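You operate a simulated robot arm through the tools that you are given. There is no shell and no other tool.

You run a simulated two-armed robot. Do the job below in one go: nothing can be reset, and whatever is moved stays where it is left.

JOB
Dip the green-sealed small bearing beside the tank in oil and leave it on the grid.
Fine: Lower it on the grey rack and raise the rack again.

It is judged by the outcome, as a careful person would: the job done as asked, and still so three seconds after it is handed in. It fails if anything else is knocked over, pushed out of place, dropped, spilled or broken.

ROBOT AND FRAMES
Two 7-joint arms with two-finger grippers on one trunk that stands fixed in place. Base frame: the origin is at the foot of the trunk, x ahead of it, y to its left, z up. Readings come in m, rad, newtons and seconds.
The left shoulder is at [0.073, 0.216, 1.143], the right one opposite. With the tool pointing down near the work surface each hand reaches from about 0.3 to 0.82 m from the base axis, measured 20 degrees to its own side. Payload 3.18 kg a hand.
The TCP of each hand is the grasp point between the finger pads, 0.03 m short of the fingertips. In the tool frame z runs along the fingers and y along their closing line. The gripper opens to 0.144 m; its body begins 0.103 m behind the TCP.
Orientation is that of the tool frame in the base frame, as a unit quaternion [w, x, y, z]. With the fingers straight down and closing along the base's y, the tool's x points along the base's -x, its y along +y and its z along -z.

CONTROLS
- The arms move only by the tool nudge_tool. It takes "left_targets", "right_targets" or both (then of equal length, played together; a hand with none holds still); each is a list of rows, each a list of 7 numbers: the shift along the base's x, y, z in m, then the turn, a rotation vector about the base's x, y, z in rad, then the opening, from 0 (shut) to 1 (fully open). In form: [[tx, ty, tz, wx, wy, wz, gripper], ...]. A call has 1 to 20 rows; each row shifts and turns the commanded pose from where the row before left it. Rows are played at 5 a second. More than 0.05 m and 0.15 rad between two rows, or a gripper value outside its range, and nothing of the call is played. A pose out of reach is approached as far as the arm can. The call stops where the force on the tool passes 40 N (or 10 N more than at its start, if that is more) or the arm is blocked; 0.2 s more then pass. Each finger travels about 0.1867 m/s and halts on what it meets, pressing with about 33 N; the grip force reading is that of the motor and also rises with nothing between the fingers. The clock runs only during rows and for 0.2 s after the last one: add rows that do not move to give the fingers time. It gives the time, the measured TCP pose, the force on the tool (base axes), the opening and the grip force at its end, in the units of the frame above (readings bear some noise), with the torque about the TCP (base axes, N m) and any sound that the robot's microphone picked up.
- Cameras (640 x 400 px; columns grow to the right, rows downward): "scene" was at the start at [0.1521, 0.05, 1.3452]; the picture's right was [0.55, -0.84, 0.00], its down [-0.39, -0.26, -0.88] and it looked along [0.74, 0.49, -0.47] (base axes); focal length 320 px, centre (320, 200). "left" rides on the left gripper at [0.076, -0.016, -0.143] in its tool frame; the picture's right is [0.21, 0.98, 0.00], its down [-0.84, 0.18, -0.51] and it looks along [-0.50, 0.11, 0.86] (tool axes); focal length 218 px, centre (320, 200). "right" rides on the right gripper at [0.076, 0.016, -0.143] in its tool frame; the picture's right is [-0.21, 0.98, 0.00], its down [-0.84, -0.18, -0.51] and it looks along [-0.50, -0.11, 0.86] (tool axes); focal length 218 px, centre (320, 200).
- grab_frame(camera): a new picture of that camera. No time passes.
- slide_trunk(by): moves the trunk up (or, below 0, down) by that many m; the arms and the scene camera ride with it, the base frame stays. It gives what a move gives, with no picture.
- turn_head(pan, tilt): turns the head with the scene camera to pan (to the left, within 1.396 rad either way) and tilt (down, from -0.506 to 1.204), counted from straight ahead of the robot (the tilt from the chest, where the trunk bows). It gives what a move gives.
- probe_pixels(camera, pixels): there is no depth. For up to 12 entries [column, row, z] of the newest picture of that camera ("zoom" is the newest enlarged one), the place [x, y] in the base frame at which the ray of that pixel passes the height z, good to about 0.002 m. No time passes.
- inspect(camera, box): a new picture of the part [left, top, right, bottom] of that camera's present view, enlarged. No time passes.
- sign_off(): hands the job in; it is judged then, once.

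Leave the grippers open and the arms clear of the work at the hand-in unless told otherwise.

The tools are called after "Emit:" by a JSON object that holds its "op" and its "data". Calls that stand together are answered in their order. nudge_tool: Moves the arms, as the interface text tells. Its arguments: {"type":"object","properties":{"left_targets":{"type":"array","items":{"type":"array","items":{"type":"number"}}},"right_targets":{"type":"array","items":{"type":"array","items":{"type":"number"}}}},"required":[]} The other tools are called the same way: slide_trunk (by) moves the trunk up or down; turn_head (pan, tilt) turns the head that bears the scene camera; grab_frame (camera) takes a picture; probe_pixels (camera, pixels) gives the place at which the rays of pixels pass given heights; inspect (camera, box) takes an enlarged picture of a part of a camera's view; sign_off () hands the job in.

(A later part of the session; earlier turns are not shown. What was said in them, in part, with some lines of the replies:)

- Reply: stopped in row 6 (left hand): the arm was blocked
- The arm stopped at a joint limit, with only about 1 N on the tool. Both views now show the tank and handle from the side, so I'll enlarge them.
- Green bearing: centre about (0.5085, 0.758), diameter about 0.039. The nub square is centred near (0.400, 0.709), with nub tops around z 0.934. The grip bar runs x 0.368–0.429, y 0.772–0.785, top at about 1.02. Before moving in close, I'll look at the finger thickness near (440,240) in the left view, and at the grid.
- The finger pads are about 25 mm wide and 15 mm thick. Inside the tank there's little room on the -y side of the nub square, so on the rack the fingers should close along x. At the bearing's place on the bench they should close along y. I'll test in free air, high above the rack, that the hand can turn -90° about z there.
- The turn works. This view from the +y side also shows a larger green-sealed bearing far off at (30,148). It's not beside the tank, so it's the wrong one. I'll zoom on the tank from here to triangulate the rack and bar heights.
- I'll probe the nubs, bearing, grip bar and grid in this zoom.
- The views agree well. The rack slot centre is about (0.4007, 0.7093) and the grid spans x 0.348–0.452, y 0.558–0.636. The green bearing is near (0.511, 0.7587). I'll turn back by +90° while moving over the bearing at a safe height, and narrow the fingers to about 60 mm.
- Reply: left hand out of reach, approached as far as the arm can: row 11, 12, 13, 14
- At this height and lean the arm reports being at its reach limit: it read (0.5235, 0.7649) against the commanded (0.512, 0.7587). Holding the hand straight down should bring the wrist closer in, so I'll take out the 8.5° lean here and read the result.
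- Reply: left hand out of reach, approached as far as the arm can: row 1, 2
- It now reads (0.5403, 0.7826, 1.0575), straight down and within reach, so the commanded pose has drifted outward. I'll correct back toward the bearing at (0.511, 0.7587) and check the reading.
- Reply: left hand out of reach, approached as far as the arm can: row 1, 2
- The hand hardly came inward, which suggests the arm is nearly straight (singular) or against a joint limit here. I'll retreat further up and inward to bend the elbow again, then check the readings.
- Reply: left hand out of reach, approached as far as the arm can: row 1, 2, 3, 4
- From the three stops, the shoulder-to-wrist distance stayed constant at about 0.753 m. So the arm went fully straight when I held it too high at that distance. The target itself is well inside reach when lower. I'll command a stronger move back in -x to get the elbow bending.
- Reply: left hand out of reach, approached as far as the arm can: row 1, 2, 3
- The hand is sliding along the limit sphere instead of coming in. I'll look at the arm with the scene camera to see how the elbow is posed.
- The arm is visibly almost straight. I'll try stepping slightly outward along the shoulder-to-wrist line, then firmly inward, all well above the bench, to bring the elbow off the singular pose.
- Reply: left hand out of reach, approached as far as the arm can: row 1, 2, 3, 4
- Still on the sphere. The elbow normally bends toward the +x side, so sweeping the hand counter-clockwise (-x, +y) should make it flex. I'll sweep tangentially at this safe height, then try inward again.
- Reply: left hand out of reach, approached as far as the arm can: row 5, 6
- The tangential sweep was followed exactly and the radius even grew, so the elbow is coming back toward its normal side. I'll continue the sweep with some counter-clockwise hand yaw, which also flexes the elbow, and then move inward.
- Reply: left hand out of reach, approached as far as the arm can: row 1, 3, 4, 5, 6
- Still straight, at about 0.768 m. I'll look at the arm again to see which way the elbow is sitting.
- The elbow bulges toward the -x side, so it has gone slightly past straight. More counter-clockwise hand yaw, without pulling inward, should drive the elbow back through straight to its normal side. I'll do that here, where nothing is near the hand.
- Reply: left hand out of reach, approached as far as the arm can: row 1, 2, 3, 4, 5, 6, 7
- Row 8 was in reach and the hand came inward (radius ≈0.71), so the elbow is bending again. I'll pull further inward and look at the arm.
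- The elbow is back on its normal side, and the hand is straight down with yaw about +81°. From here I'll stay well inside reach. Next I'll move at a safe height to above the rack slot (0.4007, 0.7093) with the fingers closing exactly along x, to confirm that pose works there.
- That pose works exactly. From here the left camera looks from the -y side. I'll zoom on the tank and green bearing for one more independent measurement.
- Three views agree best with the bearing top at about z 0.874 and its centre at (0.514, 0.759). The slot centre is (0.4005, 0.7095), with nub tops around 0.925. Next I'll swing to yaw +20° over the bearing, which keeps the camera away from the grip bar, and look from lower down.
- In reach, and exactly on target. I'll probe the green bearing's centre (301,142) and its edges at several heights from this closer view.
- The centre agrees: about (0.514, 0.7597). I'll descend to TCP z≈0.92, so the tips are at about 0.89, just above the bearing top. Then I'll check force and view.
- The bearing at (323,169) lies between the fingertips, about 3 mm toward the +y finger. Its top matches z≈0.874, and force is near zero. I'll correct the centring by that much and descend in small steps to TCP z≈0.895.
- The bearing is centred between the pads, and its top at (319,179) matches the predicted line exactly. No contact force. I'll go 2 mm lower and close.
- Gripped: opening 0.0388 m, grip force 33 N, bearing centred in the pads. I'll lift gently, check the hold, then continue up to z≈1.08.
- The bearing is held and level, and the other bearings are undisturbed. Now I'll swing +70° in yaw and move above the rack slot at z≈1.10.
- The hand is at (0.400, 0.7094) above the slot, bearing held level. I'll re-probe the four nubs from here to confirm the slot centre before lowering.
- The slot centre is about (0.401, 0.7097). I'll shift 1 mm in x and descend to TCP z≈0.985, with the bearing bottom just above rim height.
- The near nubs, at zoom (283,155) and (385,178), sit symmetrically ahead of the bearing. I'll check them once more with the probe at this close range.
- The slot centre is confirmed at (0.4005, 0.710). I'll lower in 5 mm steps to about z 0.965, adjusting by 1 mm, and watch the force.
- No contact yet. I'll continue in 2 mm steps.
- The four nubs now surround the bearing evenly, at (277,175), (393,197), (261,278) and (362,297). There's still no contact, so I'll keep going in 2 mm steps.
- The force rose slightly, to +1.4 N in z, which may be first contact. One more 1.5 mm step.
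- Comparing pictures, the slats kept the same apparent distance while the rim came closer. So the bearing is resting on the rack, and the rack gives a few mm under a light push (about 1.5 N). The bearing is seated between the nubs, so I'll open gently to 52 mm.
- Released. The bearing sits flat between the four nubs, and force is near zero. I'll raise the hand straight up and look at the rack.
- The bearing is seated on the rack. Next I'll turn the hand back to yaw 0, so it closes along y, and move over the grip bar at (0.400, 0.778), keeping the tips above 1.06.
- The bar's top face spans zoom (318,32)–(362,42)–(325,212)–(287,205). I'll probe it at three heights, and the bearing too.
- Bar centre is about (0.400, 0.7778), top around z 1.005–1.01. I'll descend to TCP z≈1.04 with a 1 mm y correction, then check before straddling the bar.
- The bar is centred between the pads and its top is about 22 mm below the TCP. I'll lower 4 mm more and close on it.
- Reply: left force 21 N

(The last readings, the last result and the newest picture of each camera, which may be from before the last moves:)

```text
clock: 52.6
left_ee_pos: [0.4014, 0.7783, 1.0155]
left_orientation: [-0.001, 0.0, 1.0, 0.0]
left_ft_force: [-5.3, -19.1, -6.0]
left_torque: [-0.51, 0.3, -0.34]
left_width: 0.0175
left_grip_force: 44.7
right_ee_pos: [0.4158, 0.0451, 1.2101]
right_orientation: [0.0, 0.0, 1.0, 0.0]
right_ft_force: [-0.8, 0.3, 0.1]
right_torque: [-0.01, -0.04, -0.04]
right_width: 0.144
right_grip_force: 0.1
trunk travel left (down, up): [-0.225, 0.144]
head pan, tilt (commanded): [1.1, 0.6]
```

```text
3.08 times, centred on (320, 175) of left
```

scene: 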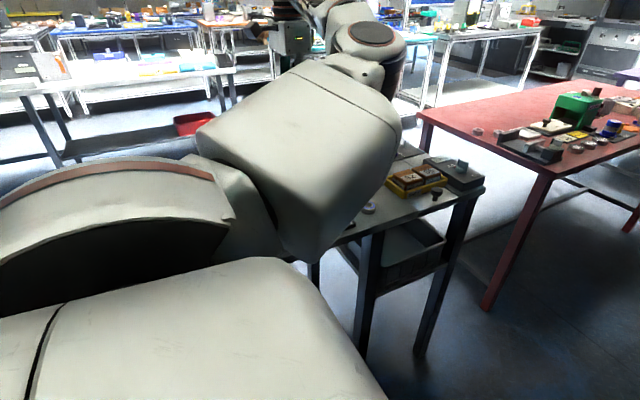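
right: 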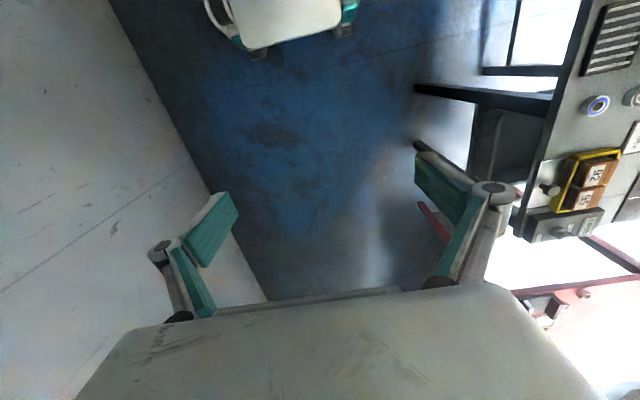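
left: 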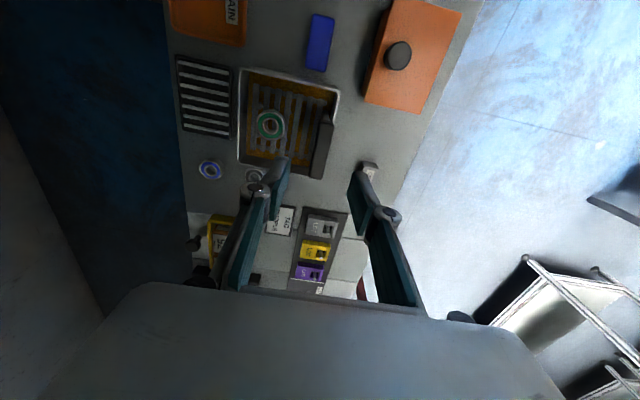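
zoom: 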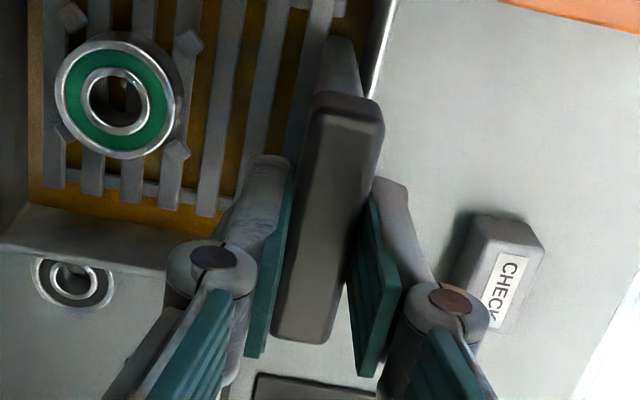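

The bar is gripped at 17.5 mm with 45 N. There's a 19 N sideways reaction in -y because my y is about 1 mm off the rack's guide, so I'll relieve it with a small -y shift.

Emit:
{"op": "nudge_tool", "data": {"left_targets": [[-0.0002, -0.0006, 0, 0, 0, 0, 0.03], [0, -0.0005, 0, 0, 0, 0, 0.03], [0, 0, 0, 0, 0, 0, 0.03]]}}

```text
clock: 53.4
left_ee_pos: [0.4007, 0.7797, 1.0166]
left_orientation: [0.0, 0.0, 1.0, -0.001]
left_ft_force: [5.6, -4.2, 0.3]
left_torque: [-0.07, 0.61, -0.02]
left_width: 0.0173
left_grip_force: 45.0
right_ee_pos: [0.4158, 0.0443, 1.2107]
right_orientation: [0.0, -0.002, 1.0, 0.0]
right_ft_force: [0.8, 0.1, -0.1]
right_torque: [0.05, -0.02, -0.02]
right_width: 0.1441
right_grip_force: 0.0
trunk travel left (down, up): [-0.225, 0.144]
head pan, tilt (commanded): [1.1, 0.6]
```

Side load is down to about 5 N. Now I'll lower the rack 15 mm in 5 mm steps and check the forces.

Emit:
{"op": "nudge_tool", "data": {"left_targets": [[0, 0, -0.005, 0, 0, 0, 0.03], [0, 0, -0.005, 0, 0, 0, 0.03], [0, 0, -0.005, 0, 0, 0, 0.03], [0, 0, 0, 0, 0, 0, 0.03]]}}

Emit:
{"op": "inspect", "data": {"camera": "left", "box": [230, 90, 410, 240]}}

```text
clock: 54.4
left_ee_pos: [0.4019, 0.7788, 0.9992]
left_orientation: [-0.001, 0.0, 1.0, -0.001]
left_ft_force: [12.9, 9.0, 0.7]
left_torque: [0.24, -0.87, -0.05]
left_width: 0.0173
left_grip_force: 45.0
right_ee_pos: [0.4178, 0.0463, 1.2105]
right_orientation: [0.0, 0.0, 1.0, -0.001]
right_ft_force: [-0.7, 0.2, 0.3]
right_torque: [-0.03, -0.03, 0.03]
right_width: 0.144
right_grip_force: 0.1
trunk travel left (down, up): [-0.225, 0.144]
head pan, tilt (commanded): [1.1, 0.6]
```

```text
2.67 times, centred on (320, 165) of left
```

zoom: 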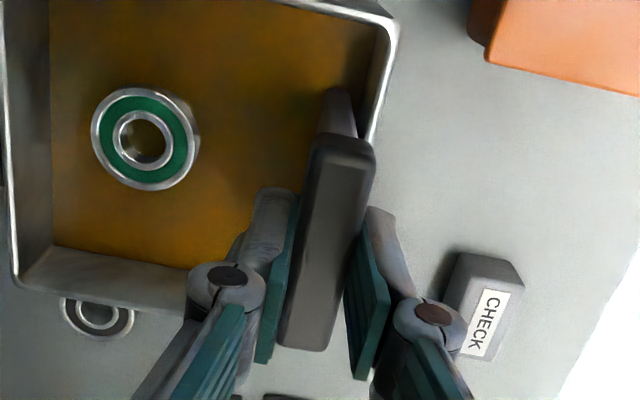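

The slats are now under oil and the bearing's lower part is in it. I'll ease the side loads (+0.7 mm x, +0.5 mm y) and lower another 15 mm so the bearing is fully under. The tips stay at about 0.954, above the rim.

Emit:
{"op": "nudge_tool", "data": {"left_targets": [[0.0007, 0.0005, 0, 0, 0, 0, 0.03], [0, 0, -0.004, 0, 0, 0, 0.03], [0, 0, -0.004, 0, 0, 0, 0.03], [0, 0, -0.004, 0, 0, 0, 0.03], [0, 0, 0, 0, 0, 0, 0.03]]}}

Emit:
{"op": "inspect", "data": {"camera": "left", "box": [230, 90, 410, 240]}}

```text
clock: 55.6
left_ee_pos: [0.4012, 0.7793, 0.9875]
left_orientation: [-0.001, 0.001, 1.0, 0.0]
left_ft_force: [9.3, -3.9, 0.3]
left_torque: [-0.18, -0.73, -0.07]
left_width: 0.0173
left_grip_force: 45.4
right_ee_pos: [0.4168, 0.046, 1.2107]
right_orientation: [0.0, 0.0, 1.0, 0.0]
right_ft_force: [0.0, 0.4, -0.3]
right_torque: [0.0, -0.03, -0.01]
right_width: 0.1441
right_grip_force: 0.0
trunk travel left (down, up): [-0.225, 0.144]
head pan, tilt (commanded): [1.1, 0.6]
```

```text
2.67 times, centred on (320, 165) of left
```

zoom: 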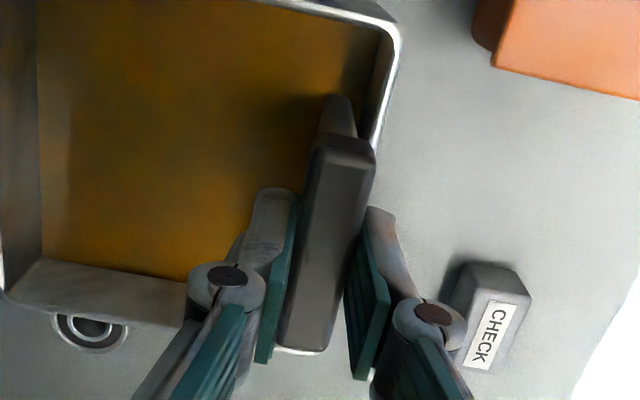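

The bearing has fully disappeared under the oil, with no bottom contact felt. I'll go 4 mm deeper for margin and dwell about 2 s.

Emit:
{"op": "nudge_tool", "data": {"left_targets": [[0.0004, -0.0002, -0.002, 0, 0, 0, 0.03], [0, 0, -0.002, 0, 0, 0, 0.03], [0, 0, 0, 0, 0, 0, 0.03], [0, 0, 0, 0, 0, 0, 0.03], [0, 0, 0, 0, 0, 0, 0.03], [0, 0, 0, 0, 0, 0, 0.03], [0, 0, 0, 0, 0, 0, 0.03], [0, 0, 0, 0, 0, 0, 0.03], [0, 0, 0, 0, 0, 0, 0.03], [0, 0, 0, 0, 0, 0, 0.03], [0, 0, 0, 0, 0, 0, 0.03], [0, 0, 0, 0, 0, 0, 0.03]]}}

Emit:
{"op": "inspect", "data": {"camera": "left", "box": [230, 90, 410, 240]}}

```text
clock: 58.2
left_ee_pos: [0.4025, 0.778, 0.9841]
left_orientation: [-0.001, -0.001, 1.0, 0.001]
left_ft_force: [2.9, -12.4, -4.4]
left_torque: [-0.35, -0.02, -0.32]
left_width: 0.0171
left_grip_force: 45.1
right_ee_pos: [0.4157, 0.0453, 1.2111]
right_orientation: [0.001, 0.001, 1.0, 0.0]
right_ft_force: [0.7, 0.4, -0.4]
right_torque: [-0.04, 0.02, -0.02]
right_width: 0.1439
right_grip_force: 0.1
trunk travel left (down, up): [-0.225, 0.144]
head pan, tilt (commanded): [1.1, 0.6]
```

```text
2.67 times, centred on (320, 165) of left
```

zoom: 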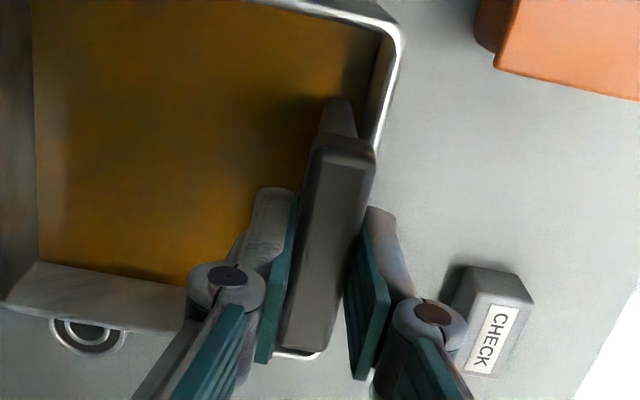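

The dip lasted over 2.5 s. Now I'll raise the rack slowly with a small -y relief, first about 25 mm.

Emit:
{"op": "nudge_tool", "data": {"left_targets": [[0, -0.0007, 0.005, 0, 0, 0, 0.03], [0, 0, 0.005, 0, 0, 0, 0.03], [0, 0, 0.005, 0, 0, 0, 0.03], [0, 0, 0.005, 0, 0, 0, 0.03], [0, 0, 0.005, 0, 0, 0, 0.03], [0, 0, 0, 0, 0, 0, 0.03]]}}

Emit:
{"op": "inspect", "data": {"camera": "left", "box": [230, 90, 410, 240]}}

```text
clock: 59.6
left_ee_pos: [0.4007, 0.7794, 1.0085]
left_orientation: [-0.001, 0.0, 1.0, 0.0]
left_ft_force: [0.3, 1.2, -4.2]
left_torque: [-0.04, 0.16, -0.56]
left_width: 0.0168
left_grip_force: 44.3
right_ee_pos: [0.4162, 0.0453, 1.2103]
right_orientation: [0.0, -0.001, 1.0, -0.001]
right_ft_force: [0.3, -0.7, -0.7]
right_torque: [-0.04, -0.03, 0.0]
right_width: 0.1439
right_grip_force: 0.0
trunk travel left (down, up): [-0.225, 0.144]
head pan, tilt (commanded): [1.1, 0.6]
```

```text
2.67 times, centred on (320, 165) of left
```

zoom: 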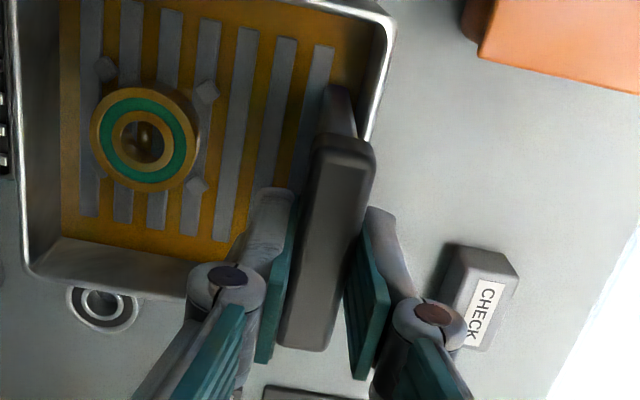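

The bearing is back up with a golden oil film, still between the nubs, and the rack follows. I'll raise the remaining 22 mm to its starting height.

Emit:
{"op": "nudge_tool", "data": {"left_targets": [[0, 0, 0.005, 0, 0, 0, 0.03], [0, 0, 0.005, 0, 0, 0, 0.03], [0, 0, 0.005, 0, 0, 0, 0.03], [0, 0, 0.004, 0, 0, 0, 0.03], [0, 0, 0.002, 0, 0, 0, 0.03], [0, 0, 0, 0, 0, 0, 0.03]]}}

Emit:
{"op": "inspect", "data": {"camera": "left", "box": [230, 90, 410, 240]}}

```text
clock: 60.8
left_ee_pos: [0.4022, 0.7789, 1.0234]
left_orientation: [-0.003, 0.0, 1.0, -0.005]
left_ft_force: [3.4, 4.4, -16.5]
left_torque: [0.22, 0.78, -0.04]
left_width: 0.0172
left_grip_force: 45.5
right_ee_pos: [0.4176, 0.0483, 1.2099]
right_orientation: [-0.001, -0.001, 1.0, -0.002]
right_ft_force: [0.6, 0.3, -0.6]
right_torque: [-0.02, 0.01, -0.03]
right_width: 0.144
right_grip_force: 0.1
trunk travel left (down, up): [-0.225, 0.144]
head pan, tilt (commanded): [1.1, 0.6]
stopped in row 5 (left hand): the force on the tool passed its limit at 41 N (the readings are from after the stop); the commanded pose is now the measured one
```

```text
2.67 times, centred on (320, 165) of left
```

zoom: 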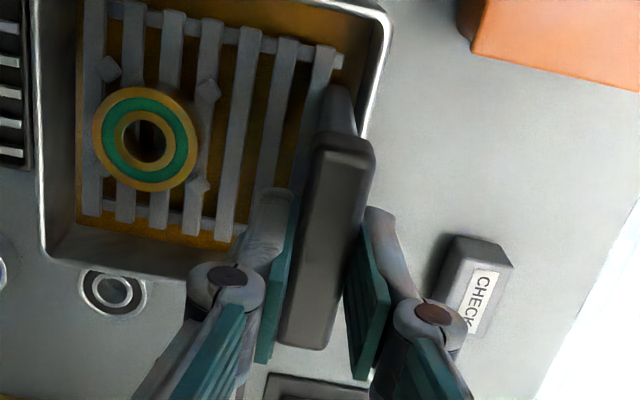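

The rack hit its upper stop at TCP z≈1.023, so it's fully raised. I'll relax about 1 mm to drop the load, then open the fingers and check that the rack stays up.

Emit:
{"op": "nudge_tool", "data": {"left_targets": [[0, 0, -0.0008, 0, 0, 0, 0.03], [0, 0, 0, 0, 0, 0, 0.03], [0, 0, 0, 0, 0, 0, 0.2], [0, 0, 0, 0, 0, 0, 0.36], [0, 0, 0, 0, 0, 0, 0.36], [0, 0, 0, 0, 0, 0, 0.36]]}}

Emit:
{"op": "inspect", "data": {"camera": "left", "box": [230, 90, 410, 240]}}

```text
clock: 62.2
left_ee_pos: [0.4009, 0.7787, 1.026]
left_orientation: [-0.003, -0.002, 1.0, -0.003]
left_ft_force: [0.1, 0.1, -0.1]
left_torque: [0.03, -0.01, 0.01]
left_width: 0.0516
left_grip_force: 0.1
right_ee_pos: [0.4155, 0.0454, 1.2114]
right_orientation: [0.0, 0.0, 1.0, 0.0]
right_ft_force: [0.1, -0.3, -0.2]
right_torque: [0.0, -0.04, 0.02]
right_width: 0.144
right_grip_force: 0.1
trunk travel left (down, up): [-0.225, 0.144]
head pan, tilt (commanded): [1.1, 0.6]
```

```text
2.67 times, centred on (320, 165) of left
```

zoom: 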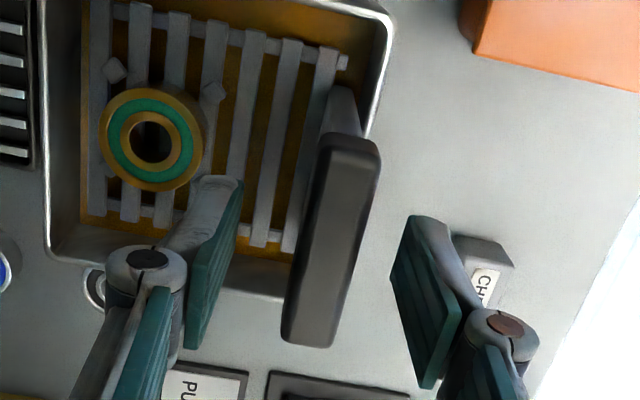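

Released with near-zero forces, and the rack stays up with the oiled bearing in place. I'll raise the hand clear to z≈1.10.

Emit:
{"op": "nudge_tool", "data": {"left_targets": [[0, 0, 0.015, 0, 0, 0, 0.36], [0, 0, 0.03, 0, 0, 0, 0.36], [0, 0, 0.03, 0, 0, 0, 0.36], [0, 0, 0, 0, 0, 0, 0.36]]}}

Emit:
{"op": "grab_frame", "data": {"camera": "left"}}

Emit:
{"op": "inspect", "data": {"camera": "left", "box": [160, 40, 360, 200]}}

```text
clock: 63.2
left_ee_pos: [0.4017, 0.778, 1.1001]
left_orientation: [-0.003, -0.001, 1.0, -0.002]
left_ft_force: [0.8, -0.5, -0.6]
left_torque: [-0.02, 0.0, 0.01]
left_width: 0.0518
left_grip_force: 0.1
right_ee_pos: [0.4158, 0.0461, 1.2097]
right_orientation: [0.0, 0.001, 1.0, -0.001]
right_ft_force: [-0.1, 0.0, 0.9]
right_torque: [0.0, -0.02, 0.01]
right_width: 0.1441
right_grip_force: 0.0
trunk travel left (down, up): [-0.225, 0.144]
head pan, tilt (commanded): [1.1, 0.6]
```

```text
taken
```

left: 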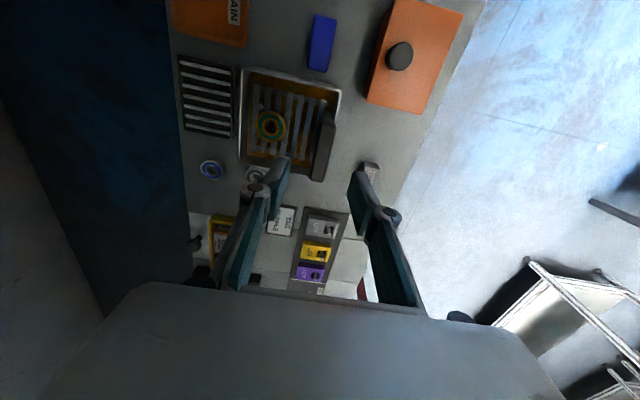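

```text
2.50 times, centred on (260, 120) of left
```

zoom: 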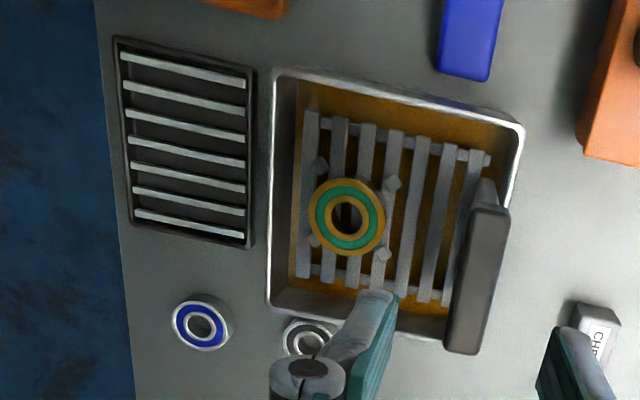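

The rack is up with the oiled bearing on it, and everything else is undisturbed. I'll probe the bearing's position, then turn back to yaw +90° above it.

Emit:
{"op": "probe_pixels", "data": {"camera": "zoom", "pixels": [[346, 217, 0.945], [346, 217, 0.938], [113, 37, 0.87], [256, 70, 0.87], [250, 248, 0.87], [130, 222, 0.87]]}}

Emit:
{"op": "nudge_tool", "data": {"left_targets": [[0, -0.0062, 0, 0, 0, 0.1428, 0.36], [0, -0.0062, 0, 0, 0, 0.1428, 0.36], [0, -0.0062, 0, 0, 0, 0.1428, 0.36], [0, -0.0062, 0, 0, 0, 0.1428, 0.36], [0, -0.0062, 0, 0, 0, 0.1428, 0.36], [0, -0.0062, 0, 0, 0, 0.1428, 0.36], [0, -0.0062, 0, 0, 0, 0.1428, 0.36], [0, -0.0062, 0, 0, 0, 0.1428, 0.36], [0, -0.0062, 0, 0, 0, 0.1428, 0.36], [0, -0.0062, 0, 0, 0, 0.1428, 0.36], [0, -0.0062, 0, 0, 0, 0.1428, 0.36], [0, 0, 0, 0, 0, 0, 0.36]]}}

Emit:
{"op": "inspect", "data": {"camera": "left", "box": [240, 70, 400, 230]}}

```text
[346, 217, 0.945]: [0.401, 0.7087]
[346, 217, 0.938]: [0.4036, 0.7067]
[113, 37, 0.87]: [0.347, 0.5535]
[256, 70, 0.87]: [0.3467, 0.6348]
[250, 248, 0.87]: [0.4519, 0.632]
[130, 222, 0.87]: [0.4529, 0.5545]
```

```text
clock: 65.8
left_ee_pos: [0.4014, 0.7094, 1.1017]
left_orientation: [0.0, 0.708, -0.706, 0.004]
left_ft_force: [-0.3, 0.3, 0.5]
left_torque: [-0.03, -0.01, 0.02]
left_width: 0.052
left_grip_force: 0.0
right_ee_pos: [0.4152, 0.0458, 1.211]
right_orientation: [-0.001, -0.001, 1.0, 0.0]
right_ft_force: [-0.2, 0.1, 0.2]
right_torque: [-0.02, -0.02, -0.01]
right_width: 0.1439
right_grip_force: 0.1
trunk travel left (down, up): [-0.225, 0.144]
head pan, tilt (commanded): [1.1, 0.6]
```

```text
2.50 times, centred on (320, 150) of left
```

zoom: 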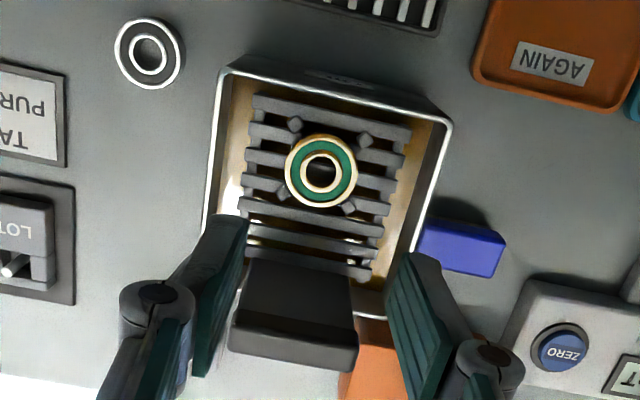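

The bearing is on the grip line at zoom (320,171). I'll remove a slight tilt (~0.008 rad), descend to z≈0.985 with the fingers open 52 mm, and check the alignment.

Emit:
{"op": "nudge_tool", "data": {"left_targets": [[0, 0.001, -0.03, 0.0056, 0.0057, 0, 0.36], [0, 0, -0.03, 0, 0, 0, 0.36], [0, 0, -0.03, 0, 0, 0, 0.36], [0, 0, -0.017, 0, 0, 0, 0.36], [0, 0, -0.01, 0, 0, 0, 0.36], [0, 0, 0, 0, 0, 0, 0.36]]}}

Emit:
{"op": "inspect", "data": {"camera": "left", "box": [240, 80, 400, 240]}}

```text
clock: 67.2
left_ee_pos: [0.4026, 0.7114, 0.9851]
left_orientation: [-0.001, 0.708, -0.706, 0.001]
left_ft_force: [0.0, 0.9, -0.7]
left_torque: [0.01, 0.01, -0.02]
left_width: 0.0517
left_grip_force: 0.0
right_ee_pos: [0.416, 0.0455, 1.2115]
right_orientation: [0.0, -0.001, 1.0, 0.0]
right_ft_force: [0.0, 0.3, 0.6]
right_torque: [0.03, 0.0, 0.0]
right_width: 0.1441
right_grip_force: 0.0
trunk travel left (down, up): [-0.225, 0.144]
head pan, tilt (commanded): [1.1, 0.6]
```

```text
2.50 times, centred on (320, 160) of left
```

zoom: 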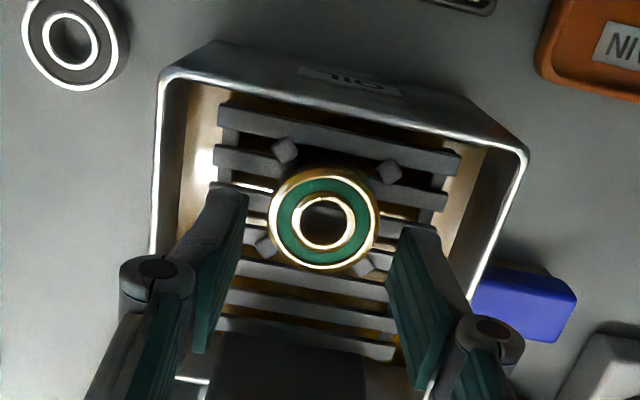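

The bearing is within about 1 mm of the grip centre. I'll correct (-1 mm in x and y) and lower to TCP z≈0.963, keeping the tips above the slats and nubs.

Emit:
{"op": "nudge_tool", "data": {"left_targets": [[-0.001, -0.001, -0.005, 0, 0, 0, 0.36], [0, 0, -0.005, 0, 0, 0, 0.36], [0, 0, -0.005, 0, 0, 0, 0.36], [0, 0, -0.005, 0, 0, 0, 0.36], [0, 0, -0.002, 0, 0, 0, 0.36], [0, 0, 0, 0, 0, 0, 0.36]]}}

Emit:
{"op": "inspect", "data": {"camera": "left", "box": [240, 80, 400, 240]}}

```text
clock: 68.6
left_ee_pos: [0.3995, 0.7107, 0.9617]
left_orientation: [0.0, 0.707, -0.707, -0.001]
left_ft_force: [0.7, -0.9, -0.2]
left_torque: [0.03, -0.03, 0.02]
left_width: 0.0518
left_grip_force: 0.1
right_ee_pos: [0.4154, 0.046, 1.2112]
right_orientation: [0.0, -0.001, 1.0, 0.001]
right_ft_force: [0.6, -0.2, 0.0]
right_torque: [0.02, 0.01, 0.01]
right_width: 0.1438
right_grip_force: 0.0
trunk travel left (down, up): [-0.225, 0.144]
head pan, tilt (commanded): [1.1, 0.6]
```

```text
2.50 times, centred on (320, 160) of left
```

zoom: 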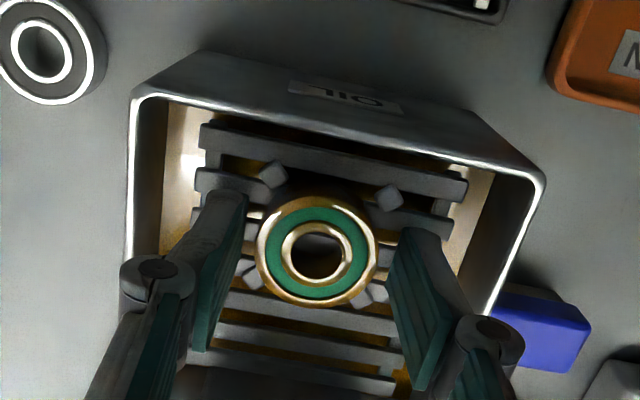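

The bearing is centred at the same grip depth as before. I'll close on it.

Emit:
{"op": "nudge_tool", "data": {"left_targets": [[0.001, 0, 0, 0, 0, 0, 0.36], [0, 0, 0, 0, 0, 0, 0.28], [0, 0, 0, 0, 0, 0, 0.2], [0, 0, 0, 0, 0, 0, 0.15], [0, 0, 0, 0, 0, 0, 0.15], [0, 0, 0, 0, 0, 0, 0.15]]}}

Emit:
{"op": "inspect", "data": {"camera": "left", "box": [240, 80, 400, 240]}}

```text
clock: 70.0
left_ee_pos: [0.3998, 0.7095, 0.9618]
left_orientation: [0.0, 0.707, -0.707, 0.0]
left_ft_force: [-0.3, 0.2, 0.2]
left_torque: [0.01, -0.03, 0.01]
left_width: 0.0389
left_grip_force: 33.5
right_ee_pos: [0.4156, 0.0453, 1.2104]
right_orientation: [0.0, -0.001, 1.0, 0.0]
right_ft_force: [0.4, 0.2, 0.0]
right_torque: [0.01, 0.0, 0.01]
right_width: 0.144
right_grip_force: 0.0
trunk travel left (down, up): [-0.225, 0.144]
head pan, tilt (commanded): [1.1, 0.6]
```

```text
2.50 times, centred on (320, 160) of left
```

zoom: 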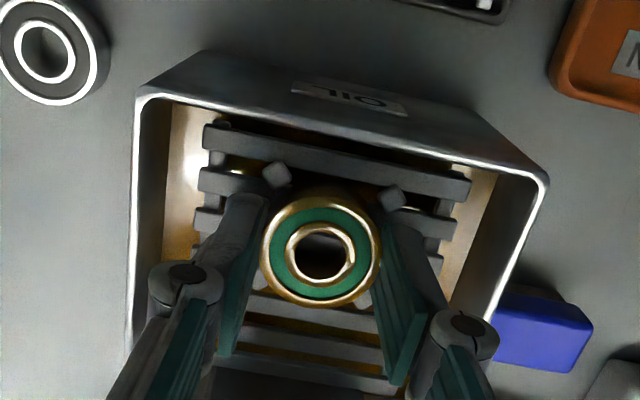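

Gripped at 38.9 mm with 33 N. I'll lift straight up, pausing briefly over the tank so oil can drip.

Emit:
{"op": "nudge_tool", "data": {"left_targets": [[0, 0, 0.01, 0, 0, 0, 0.15], [0, 0, 0.015, 0, 0, 0, 0.15], [0, 0, 0.02, 0, 0, 0, 0.15], [0, 0, 0, 0, 0, 0, 0.15], [0, 0, 0, 0, 0, 0, 0.15], [0, 0, 0, 0, 0, 0, 0.15], [0, 0, 0, 0, 0, 0, 0.15], [0, 0, 0, 0, 0, 0, 0.15], [0, 0, 0.025, 0, 0, 0, 0.15], [0, 0, 0.03, 0, 0, 0, 0.15], [0, 0, 0, 0, 0, 0, 0.15]]}}

Emit:
{"op": "grab_frame", "data": {"camera": "left"}}

Emit:
{"op": "inspect", "data": {"camera": "left", "box": [240, 0, 400, 230]}}

```text
clock: 72.4
left_ee_pos: [0.401, 0.7104, 1.0593]
left_orientation: [0.0, 0.707, -0.707, 0.001]
left_ft_force: [-0.6, -0.3, -0.8]
left_torque: [-0.02, 0.03, 0.0]
left_width: 0.0385
left_grip_force: 33.2
right_ee_pos: [0.4166, 0.0459, 1.2109]
right_orientation: [-0.001, 0.0, 1.0, -0.001]
right_ft_force: [0.4, 0.5, -0.5]
right_torque: [-0.04, 0.01, -0.01]
right_width: 0.144
right_grip_force: 0.1
trunk travel left (down, up): [-0.225, 0.144]
head pan, tilt (commanded): [1.1, 0.6]
```

```text
taken
```

left: 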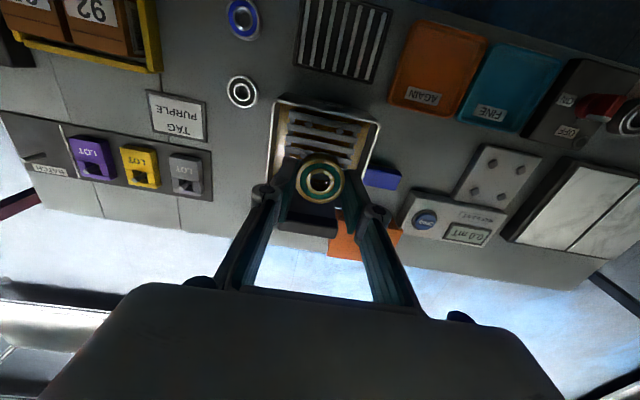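

```text
1.74 times, centred on (320, 115) of left
```

zoom: 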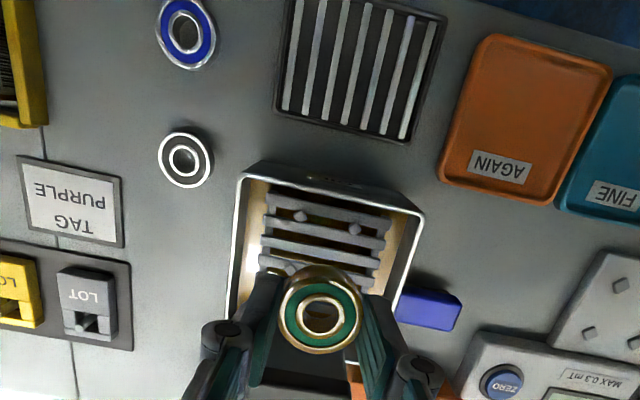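

The oiled bearing is held and the rack remains up. Next I'll move over the grid centre at about (0.400, 0.595), keeping height.

Emit:
{"op": "nudge_tool", "data": {"left_targets": [[0, -0.025, 0, 0, 0, 0, 0.15], [0, -0.03, 0, 0, 0, 0, 0.15], [0, -0.03, 0, 0, 0, 0, 0.15], [0, -0.03, 0, 0, 0, 0, 0.15], [0, 0, 0, 0, 0, 0, 0.15]]}}

Emit:
{"op": "grab_frame", "data": {"camera": "left"}}

Emit:
{"op": "inspect", "data": {"camera": "left", "box": [230, 60, 420, 230]}}

Emit:
{"op": "grab_frame", "data": {"camera": "scene"}}

```text
clock: 73.6
left_ee_pos: [0.4016, 0.5939, 1.0624]
left_orientation: [0.0, 0.708, -0.706, -0.001]
left_ft_force: [-0.7, 0.3, -1.3]
left_torque: [0.0, 0.01, -0.03]
left_width: 0.0388
left_grip_force: 33.0
right_ee_pos: [0.4165, 0.0456, 1.2103]
right_orientation: [0.0, -0.001, 1.0, -0.001]
right_ft_force: [0.8, 0.2, 0.4]
right_torque: [-0.02, -0.01, 0.03]
right_width: 0.144
right_grip_force: 0.0
trunk travel left (down, up): [-0.225, 0.144]
head pan, tilt (commanded): [1.1, 0.6]
```

```text
taken
```

left: 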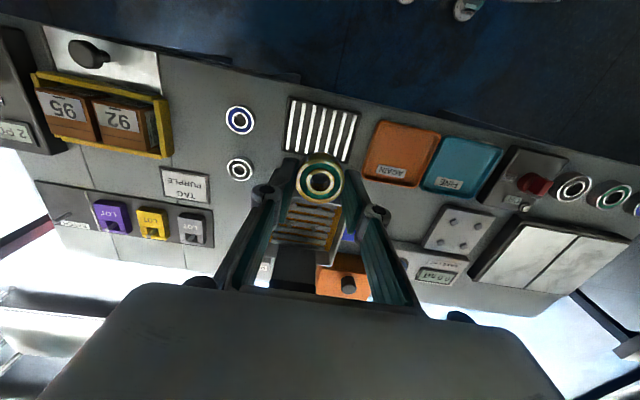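

```text
2.35 times, centred on (325, 145) of left
```

zoom: 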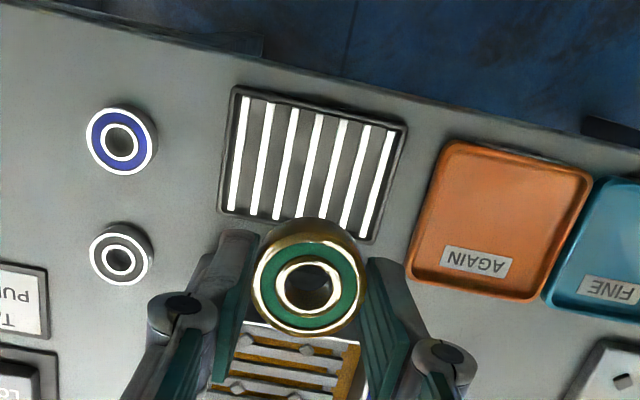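

```text
taken
```

scene: 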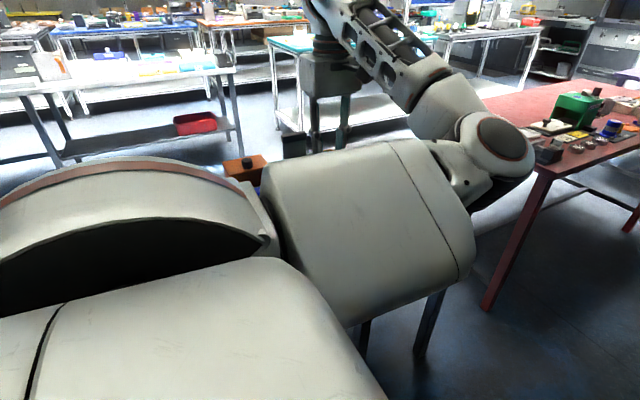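

The whole grid is visible ahead of the held bearing. I'll probe its corners and the outer bars from here to fix its centre.

Emit:
{"op": "probe_pixels", "data": {"camera": "zoom", "pixels": [[233, 88, 0.87], [407, 125, 0.87], [373, 242, 0.87], [220, 210, 0.87], [244, 98, 0.87], [391, 131, 0.87], [363, 234, 0.87], [231, 206, 0.87]]}}

```text
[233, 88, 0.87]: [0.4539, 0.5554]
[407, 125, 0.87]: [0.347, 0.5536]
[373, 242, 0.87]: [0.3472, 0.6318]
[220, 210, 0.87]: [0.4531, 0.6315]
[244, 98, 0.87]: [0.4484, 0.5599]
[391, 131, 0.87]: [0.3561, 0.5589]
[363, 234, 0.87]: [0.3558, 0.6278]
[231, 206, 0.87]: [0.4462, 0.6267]
```

The grid spans x 0.347–0.454 and y 0.555–0.632, so its centre is (0.400, 0.593). The hand is already there within 1–2 mm. I'll descend to z≈0.93 and then feel for contact.

Emit:
{"op": "nudge_tool", "data": {"left_targets": [[-0.0012, -0.0008, -0.03, 0, 0, 0, 0.15], [0, 0, -0.03, 0, 0, 0, 0.15], [0, 0, -0.03, 0, 0, 0, 0.15], [0, 0, -0.02, 0, 0, 0, 0.15], [0, 0, -0.02, 0, 0, 0, 0.15], [0, 0, 0, 0, 0, 0, 0.15]]}}

Emit:
{"op": "inspect", "data": {"camera": "left", "box": [230, 80, 410, 240]}}

```text
clock: 75.0
left_ee_pos: [0.3997, 0.5942, 0.9329]
left_orientation: [0.0, 0.708, -0.707, -0.001]
left_ft_force: [-0.6, 0.6, -0.4]
left_torque: [-0.02, -0.02, 0.01]
left_width: 0.0389
left_grip_force: 33.3
right_ee_pos: [0.4167, 0.0451, 1.2106]
right_orientation: [0.0, -0.002, 1.0, 0.0]
right_ft_force: [-0.7, 0.4, -0.6]
right_torque: [0.02, -0.01, -0.04]
right_width: 0.1441
right_grip_force: 0.1
trunk travel left (down, up): [-0.225, 0.144]
head pan, tilt (commanded): [1.1, 0.6]
```

```text
2.50 times, centred on (320, 160) of left
```

zoom: 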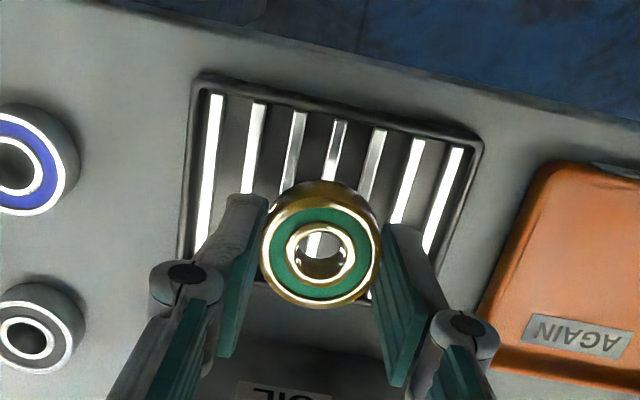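

Well centred over the grid. I'll lower in 5 mm steps to about 0.913.

Emit:
{"op": "nudge_tool", "data": {"left_targets": [[0, 0, -0.005, 0, 0, 0, 0.15], [0, 0, -0.005, 0, 0, 0, 0.15], [0, 0, -0.005, 0, 0, 0, 0.15], [0, 0, -0.004, 0, 0, 0, 0.15], [0, 0, 0, 0, 0, 0, 0.15]]}}

```text
clock: 76.2
left_ee_pos: [0.4002, 0.5945, 0.9132]
left_orientation: [0.001, 0.708, -0.707, 0.0]
left_ft_force: [0.2, -0.6, -0.8]
left_torque: [-0.02, 0.03, -0.01]
left_width: 0.0388
left_grip_force: 33.1
right_ee_pos: [0.4164, 0.0463, 1.2098]
right_orientation: [0.0, -0.001, 1.0, -0.001]
right_ft_force: [-0.1, -0.2, -0.2]
right_torque: [-0.01, 0.0, 0.02]
right_width: 0.1439
right_grip_force: 0.1
trunk travel left (down, up): [-0.225, 0.144]
head pan, tilt (commanded): [1.1, 0.6]
```

No contact yet (-0.8 N). I'll go down 4 mm in 2 mm steps.

Emit:
{"op": "nudge_tool", "data": {"left_targets": [[0, 0, -0.002, 0, 0, 0, 0.15], [0, 0, -0.002, 0, 0, 0, 0.15], [0, 0, 0, 0, 0, 0, 0.15]]}}

Emit:
{"op": "inspect", "data": {"camera": "left", "box": [230, 80, 410, 240]}}

```text
clock: 77.0
left_ee_pos: [0.4, 0.5942, 0.907]
left_orientation: [0.0, 0.708, -0.706, -0.001]
left_ft_force: [-0.3, -0.2, 0.0]
left_torque: [-0.01, 0.0, 0.0]
left_width: 0.0388
left_grip_force: 33.4
right_ee_pos: [0.4167, 0.0472, 1.2115]
right_orientation: [0.001, 0.0, 1.0, 0.0]
right_ft_force: [0.2, -0.7, -0.9]
right_torque: [0.04, 0.02, -0.02]
right_width: 0.1439
right_grip_force: 0.0
trunk travel left (down, up): [-0.225, 0.144]
head pan, tilt (commanded): [1.1, 0.6]
```

```text
2.50 times, centred on (320, 160) of left
```

zoom: 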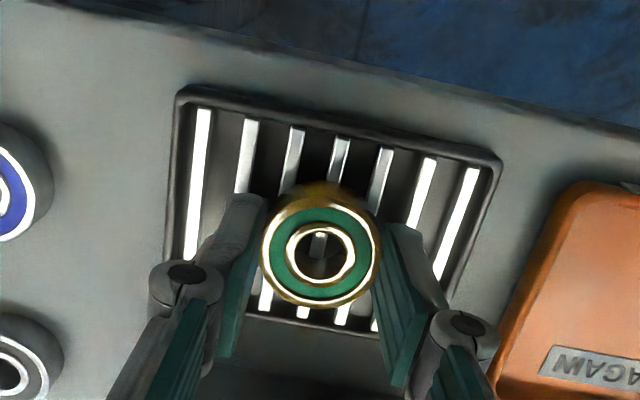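

Still no contact. I'll continue another 4 mm in 2 mm steps.

Emit:
{"op": "nudge_tool", "data": {"left_targets": [[0, 0, -0.002, 0, 0, 0, 0.15], [0, 0, -0.002, 0, 0, 0, 0.15], [0, 0, 0, 0, 0, 0, 0.15]]}}

```text
clock: 77.8
left_ee_pos: [0.401, 0.5939, 0.9054]
left_orientation: [-0.001, 0.708, -0.707, -0.001]
left_ft_force: [0.5, 1.9, 8.1]
left_torque: [0.03, 0.03, 0.01]
left_width: 0.039
left_grip_force: 32.7
right_ee_pos: [0.415, 0.046, 1.2105]
right_orientation: [0.0, -0.001, 1.0, 0.0]
right_ft_force: [0.2, 0.0, 0.6]
right_torque: [0.03, 0.01, -0.01]
right_width: 0.1441
right_grip_force: 0.0
trunk travel left (down, up): [-0.225, 0.144]
head pan, tilt (commanded): [1.1, 0.6]
```

Contact: +8 N upward, so the bearing is on the grid bars. I'll ease up 0.5 mm and open the fingers gently.

Emit:
{"op": "nudge_tool", "data": {"left_targets": [[0, 0, 0.0005, 0, 0, 0, 0.15], [0, 0, 0, 0, 0, 0, 0.24], [0, 0, 0, 0, 0, 0, 0.29], [0, 0, 0, 0, 0, 0, 0.33], [0, 0, 0, 0, 0, 0, 0.36], [0, 0, 0, 0, 0, 0, 0.36]]}}

Emit:
{"op": "inspect", "data": {"camera": "left", "box": [230, 80, 410, 240]}}

```text
clock: 79.2
left_ee_pos: [0.4012, 0.5934, 0.9045]
left_orientation: [0.0, 0.707, -0.707, 0.0]
left_ft_force: [-0.2, 0.5, 0.1]
left_torque: [0.0, 0.02, -0.01]
left_width: 0.0518
left_grip_force: 0.0
right_ee_pos: [0.417, 0.045, 1.2095]
right_orientation: [0.0, -0.001, 1.0, 0.0]
right_ft_force: [-0.3, -0.3, -0.4]
right_torque: [0.0, 0.01, -0.02]
right_width: 0.1439
right_grip_force: 0.0
trunk travel left (down, up): [-0.225, 0.144]
head pan, tilt (commanded): [1.1, 0.6]
```

```text
2.50 times, centred on (320, 160) of left
```

zoom: 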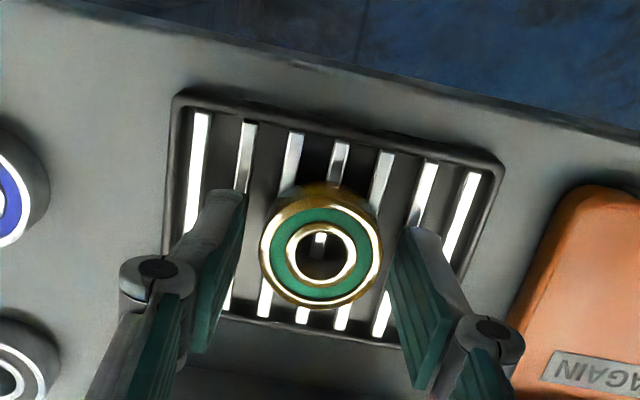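

Released. The bearing lies on the grid and the forces are zero. I'll raise the hand straight up.

Emit:
{"op": "nudge_tool", "data": {"left_targets": [[0, 0, 0.008, 0, 0, 0, 0.36], [0, 0, 0.015, 0, 0, 0, 0.36], [0, 0, 0.03, 0, 0, 0, 0.36], [0, 0, 0.04, 0, 0, 0, 0.36], [0, 0, 0.04, 0, 0, 0, 0.36], [0, 0, 0.04, 0, 0, 0, 0.6], [0, 0, 0.03, 0, 0, 0, 1], [0, 0, 0, 0, 0, 0, 1]]}}

Emit:
{"op": "grab_frame", "data": {"camera": "left"}}

Emit:
{"op": "inspect", "data": {"camera": "left", "box": [220, 60, 420, 220]}}

```text
clock: 81.0
left_ee_pos: [0.399, 0.5929, 1.1081]
left_orientation: [0.0, 0.707, -0.707, 0.0]
left_ft_force: [0.5, -0.1, -0.5]
left_torque: [-0.01, 0.01, 0.0]
left_width: 0.1441
left_grip_force: 0.0
right_ee_pos: [0.4162, 0.0467, 1.2107]
right_orientation: [0.0, -0.001, 1.0, -0.001]
right_ft_force: [0.0, 1.2, -1.2]
right_torque: [0.0, 0.04, -0.01]
right_width: 0.1442
right_grip_force: 0.1
trunk travel left (down, up): [-0.225, 0.144]
head pan, tilt (commanded): [1.1, 0.6]
```

```text
taken
```

left: 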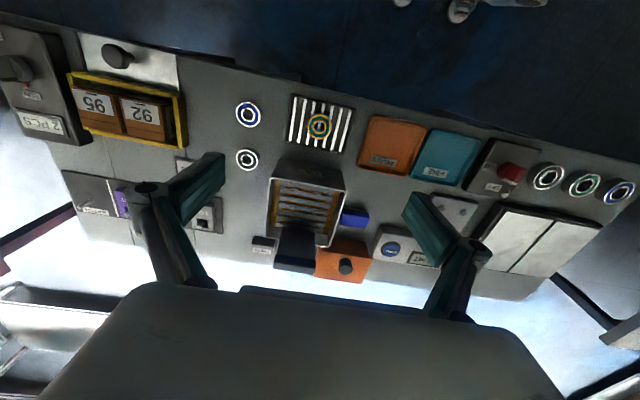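

```text
2.50 times, centred on (320, 140) of left
```

zoom: 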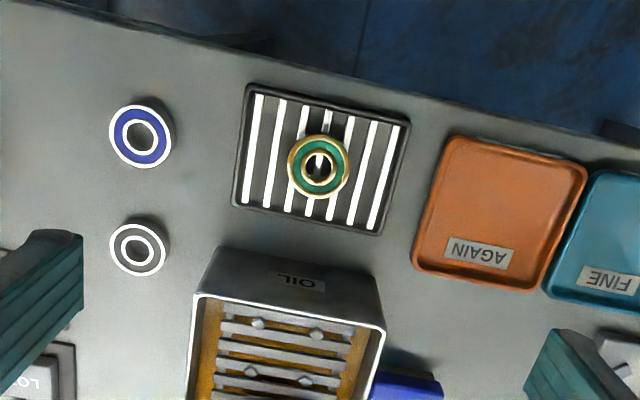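

The oiled green bearing lies flat at the grid's centre. The rack is up and empty, and the other bearings and trays are untouched. I'll retreat the left hand up and off the bench with the gripper open, then take a final look.

Emit:
{"op": "nudge_tool", "data": {"left_targets": [[0, 0, 0.03, 0, 0, 0, 1], [0, -0.02, 0.03, 0, 0, 0, 1], [0, -0.035, 0.02, 0, 0, 0, 1], [0, -0.035, 0, 0, 0, 0, 1], [0, -0.035, 0, 0, 0, 0, 1], [0, -0.025, 0, 0, 0, 0, 1], [0, 0, 0, 0, 0, 0, 1]]}}

Emit:
{"op": "grab_frame", "data": {"camera": "left"}}

Emit:
{"op": "inspect", "data": {"camera": "left", "box": [180, 100, 460, 300]}}

Emit:
{"op": "grab_frame", "data": {"camera": "scene"}}

```text
clock: 82.3
left_ee_pos: [0.3619, 0.5267, 1.1716]
left_orientation: [0.024, 0.77, -0.637, 0.014]
left_ft_force: [0.9, 0.2, 0.3]
left_torque: [-0.02, -0.02, -0.01]
left_width: 0.1442
left_grip_force: 0.1
left hand out of reach, approached as far as the arm can: row 6
right_ee_pos: [0.4163, 0.0468, 1.2107]
right_orientation: [-0.001, -0.001, 1.0, -0.001]
right_ft_force: [0.2, -1.0, 0.0]
right_torque: [-0.02, 0.02, -0.01]
right_width: 0.1436
right_grip_force: 0.1
trunk travel left (down, up): [-0.225, 0.144]
head pan, tilt (commanded): [1.1, 0.6]
stopped in row 6 (left hand): the arm was blocked; the commanded pose is now the measured one
```

```text
taken
```

left: 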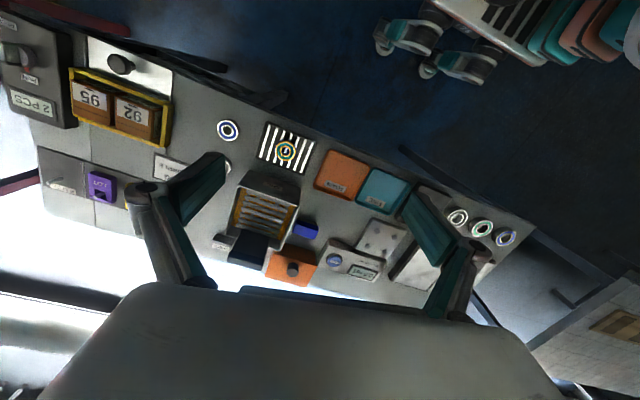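

```text
2.00 times, centred on (320, 200) of left
```

zoom: 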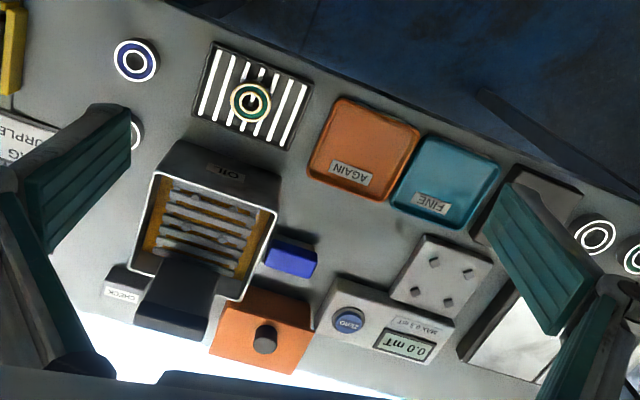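

```text
taken
```

scene: 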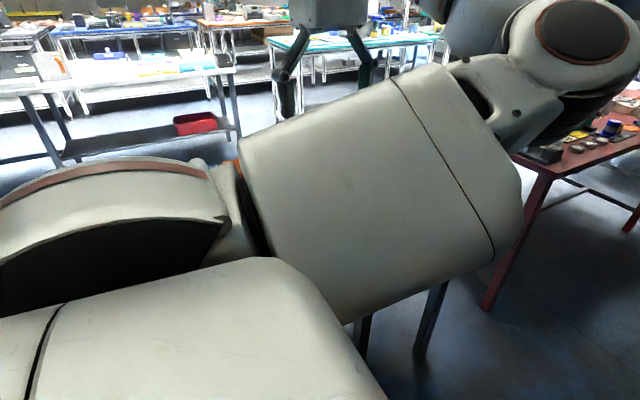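

The retreat stopped at a wrist limit, but the hand is high (z≈1.17), unloaded, and well off the work. I'll unwind the yaw toward its starting pose so the arm rests comfortably, then check once more.

Emit:
{"op": "nudge_tool", "data": {"left_targets": [[0.005, 0, 0.005, 0, 0, -0.14, 1], [0.005, 0, 0.005, 0, 0, -0.14, 1], [0.005, 0, 0.005, 0, 0, -0.14, 1], [0.005, 0, 0, 0, 0, -0.14, 1], [0.005, 0, 0, 0, 0, -0.14, 1], [0.005, 0, 0, 0, 0, -0.14, 1], [0, 0, 0, 0, 0, -0.14, 1], [0, 0, 0, 0, 0, -0.14, 1], [0, 0, 0, 0, 0, 0, 1], [0, 0, 0, 0, 0, 0, 1]]}}

Emit:
{"op": "grab_frame", "data": {"camera": "left"}}

Emit:
{"op": "inspect", "data": {"camera": "left", "box": [280, 60, 500, 260]}}

```text
clock: 84.2
left_ee_pos: [0.3808, 0.5451, 1.1524]
left_orientation: [-0.085, -0.343, 0.935, 0.027]
left_ft_force: [-0.4, 0.0, 0.1]
left_torque: [0.01, 0.0, -0.01]
left_width: 0.1442
left_grip_force: 0.1
right_ee_pos: [0.4151, 0.0467, 1.2113]
right_orientation: [0.0, -0.001, 1.0, -0.001]
right_ft_force: [0.2, 0.5, -0.7]
right_torque: [0.0, 0.0, 0.0]
right_width: 0.1441
right_grip_force: 0.1
trunk travel left (down, up): [-0.225, 0.144]
head pan, tilt (commanded): [1.1, 0.6]
stopped in row 9 (left hand): the arm was blocked; the commanded pose is now the measured one
```

```text
taken
```

left: 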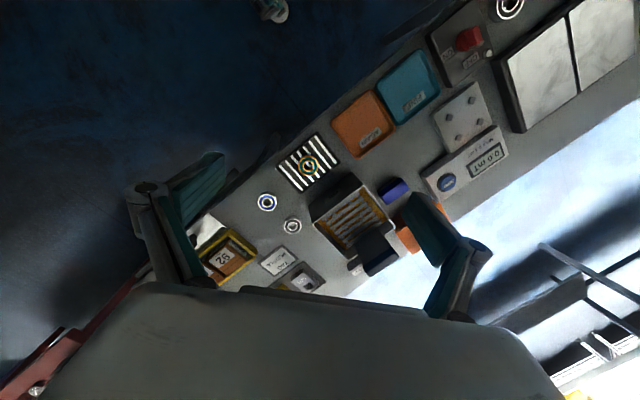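

```text
2.00 times, centred on (390, 160) of left
```

zoom: 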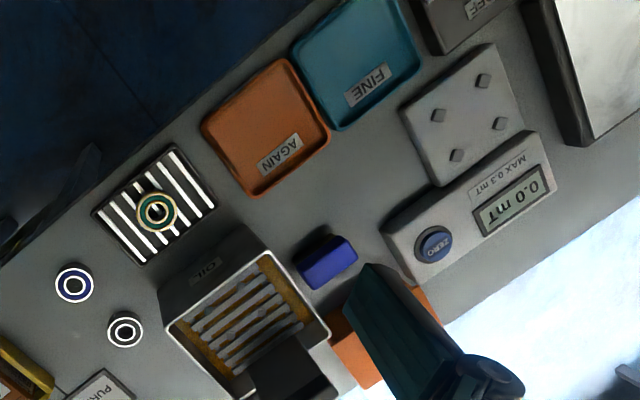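

The bearing rests on the grid, the rack is up, and all else is in place. I'll take one last scene look to make sure the arm itself is clear of everything.

Emit:
{"op": "turn_head", "data": {"pan": 0.7, "tilt": 0.5}}

Emit:
{"op": "grab_frame", "data": {"camera": "scene"}}

Emit:
{"op": "grab_frame", "data": {"camera": "right"}}

```text
clock: 85.1
left_ee_pos: [0.3802, 0.5445, 1.1524]
left_orientation: [-0.085, -0.343, 0.935, 0.026]
left_ft_force: [-0.4, 0.6, 0.4]
left_torque: [-0.01, 0.02, 0.04]
left_width: 0.1441
left_grip_force: 0.0
right_ee_pos: [0.4165, 0.046, 1.2115]
right_orientation: [0.0, -0.002, 1.0, -0.002]
right_ft_force: [0.3, -0.4, 0.1]
right_torque: [0.01, 0.03, -0.01]
right_width: 0.1441
right_grip_force: 0.0
trunk travel left (down, up): [-0.225, 0.144]
head pan, tilt (commanded): [0.7, 0.499]
```

```text
taken
```

scene: 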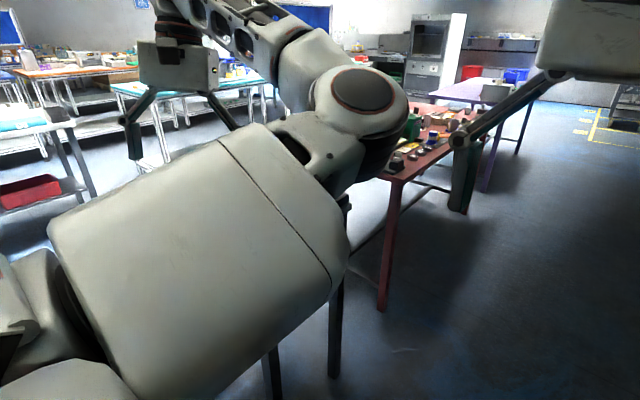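

```text
taken
```

right: 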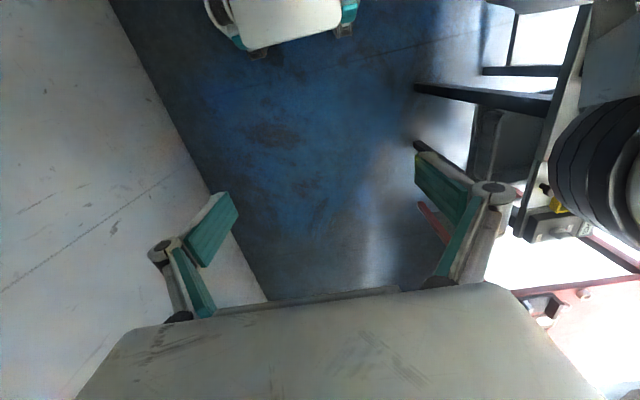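

Both arms are still, clear of the bench and unloaded, with the grippers open. The green-sealed bearing has been dipped and is on the grid, the rack is raised again, and nothing else has moved. I'm handing in.

Emit:
{"op": "sign_off", "data": {}}

```text
The job is handed in.
```

I dipped the green-sealed small bearing in oil and left it flat in the middle of the grid. I've handed the job in, but the tool returned no verdict.

- **Dip:** I set the bearing on the grey rack between its four nubs and lowered the rack until the bearing was fully under. It stayed there about 2.5 seconds, then I raised the rack to its upper stop. The bearing came up with a visible oil film.
- **Rack:** It stayed up when I let go of its grip bar. It had given about 1 cm under light pressure when I first set the bearing down on it.
- **Other items:** In the last pictures the other bearings, the trays and the tank looked undisturbed. No oil spill was visible.
- **Arms:** Both grippers are open. The left hand is about 0.25 m above the bench, near its front edge. It stopped twice as blocked while retreating, with almost no force on it, and I left it there.

Early on, the left arm locked out straight over the bench. I freed it in open air before touching the bearing, and it touched nothing.
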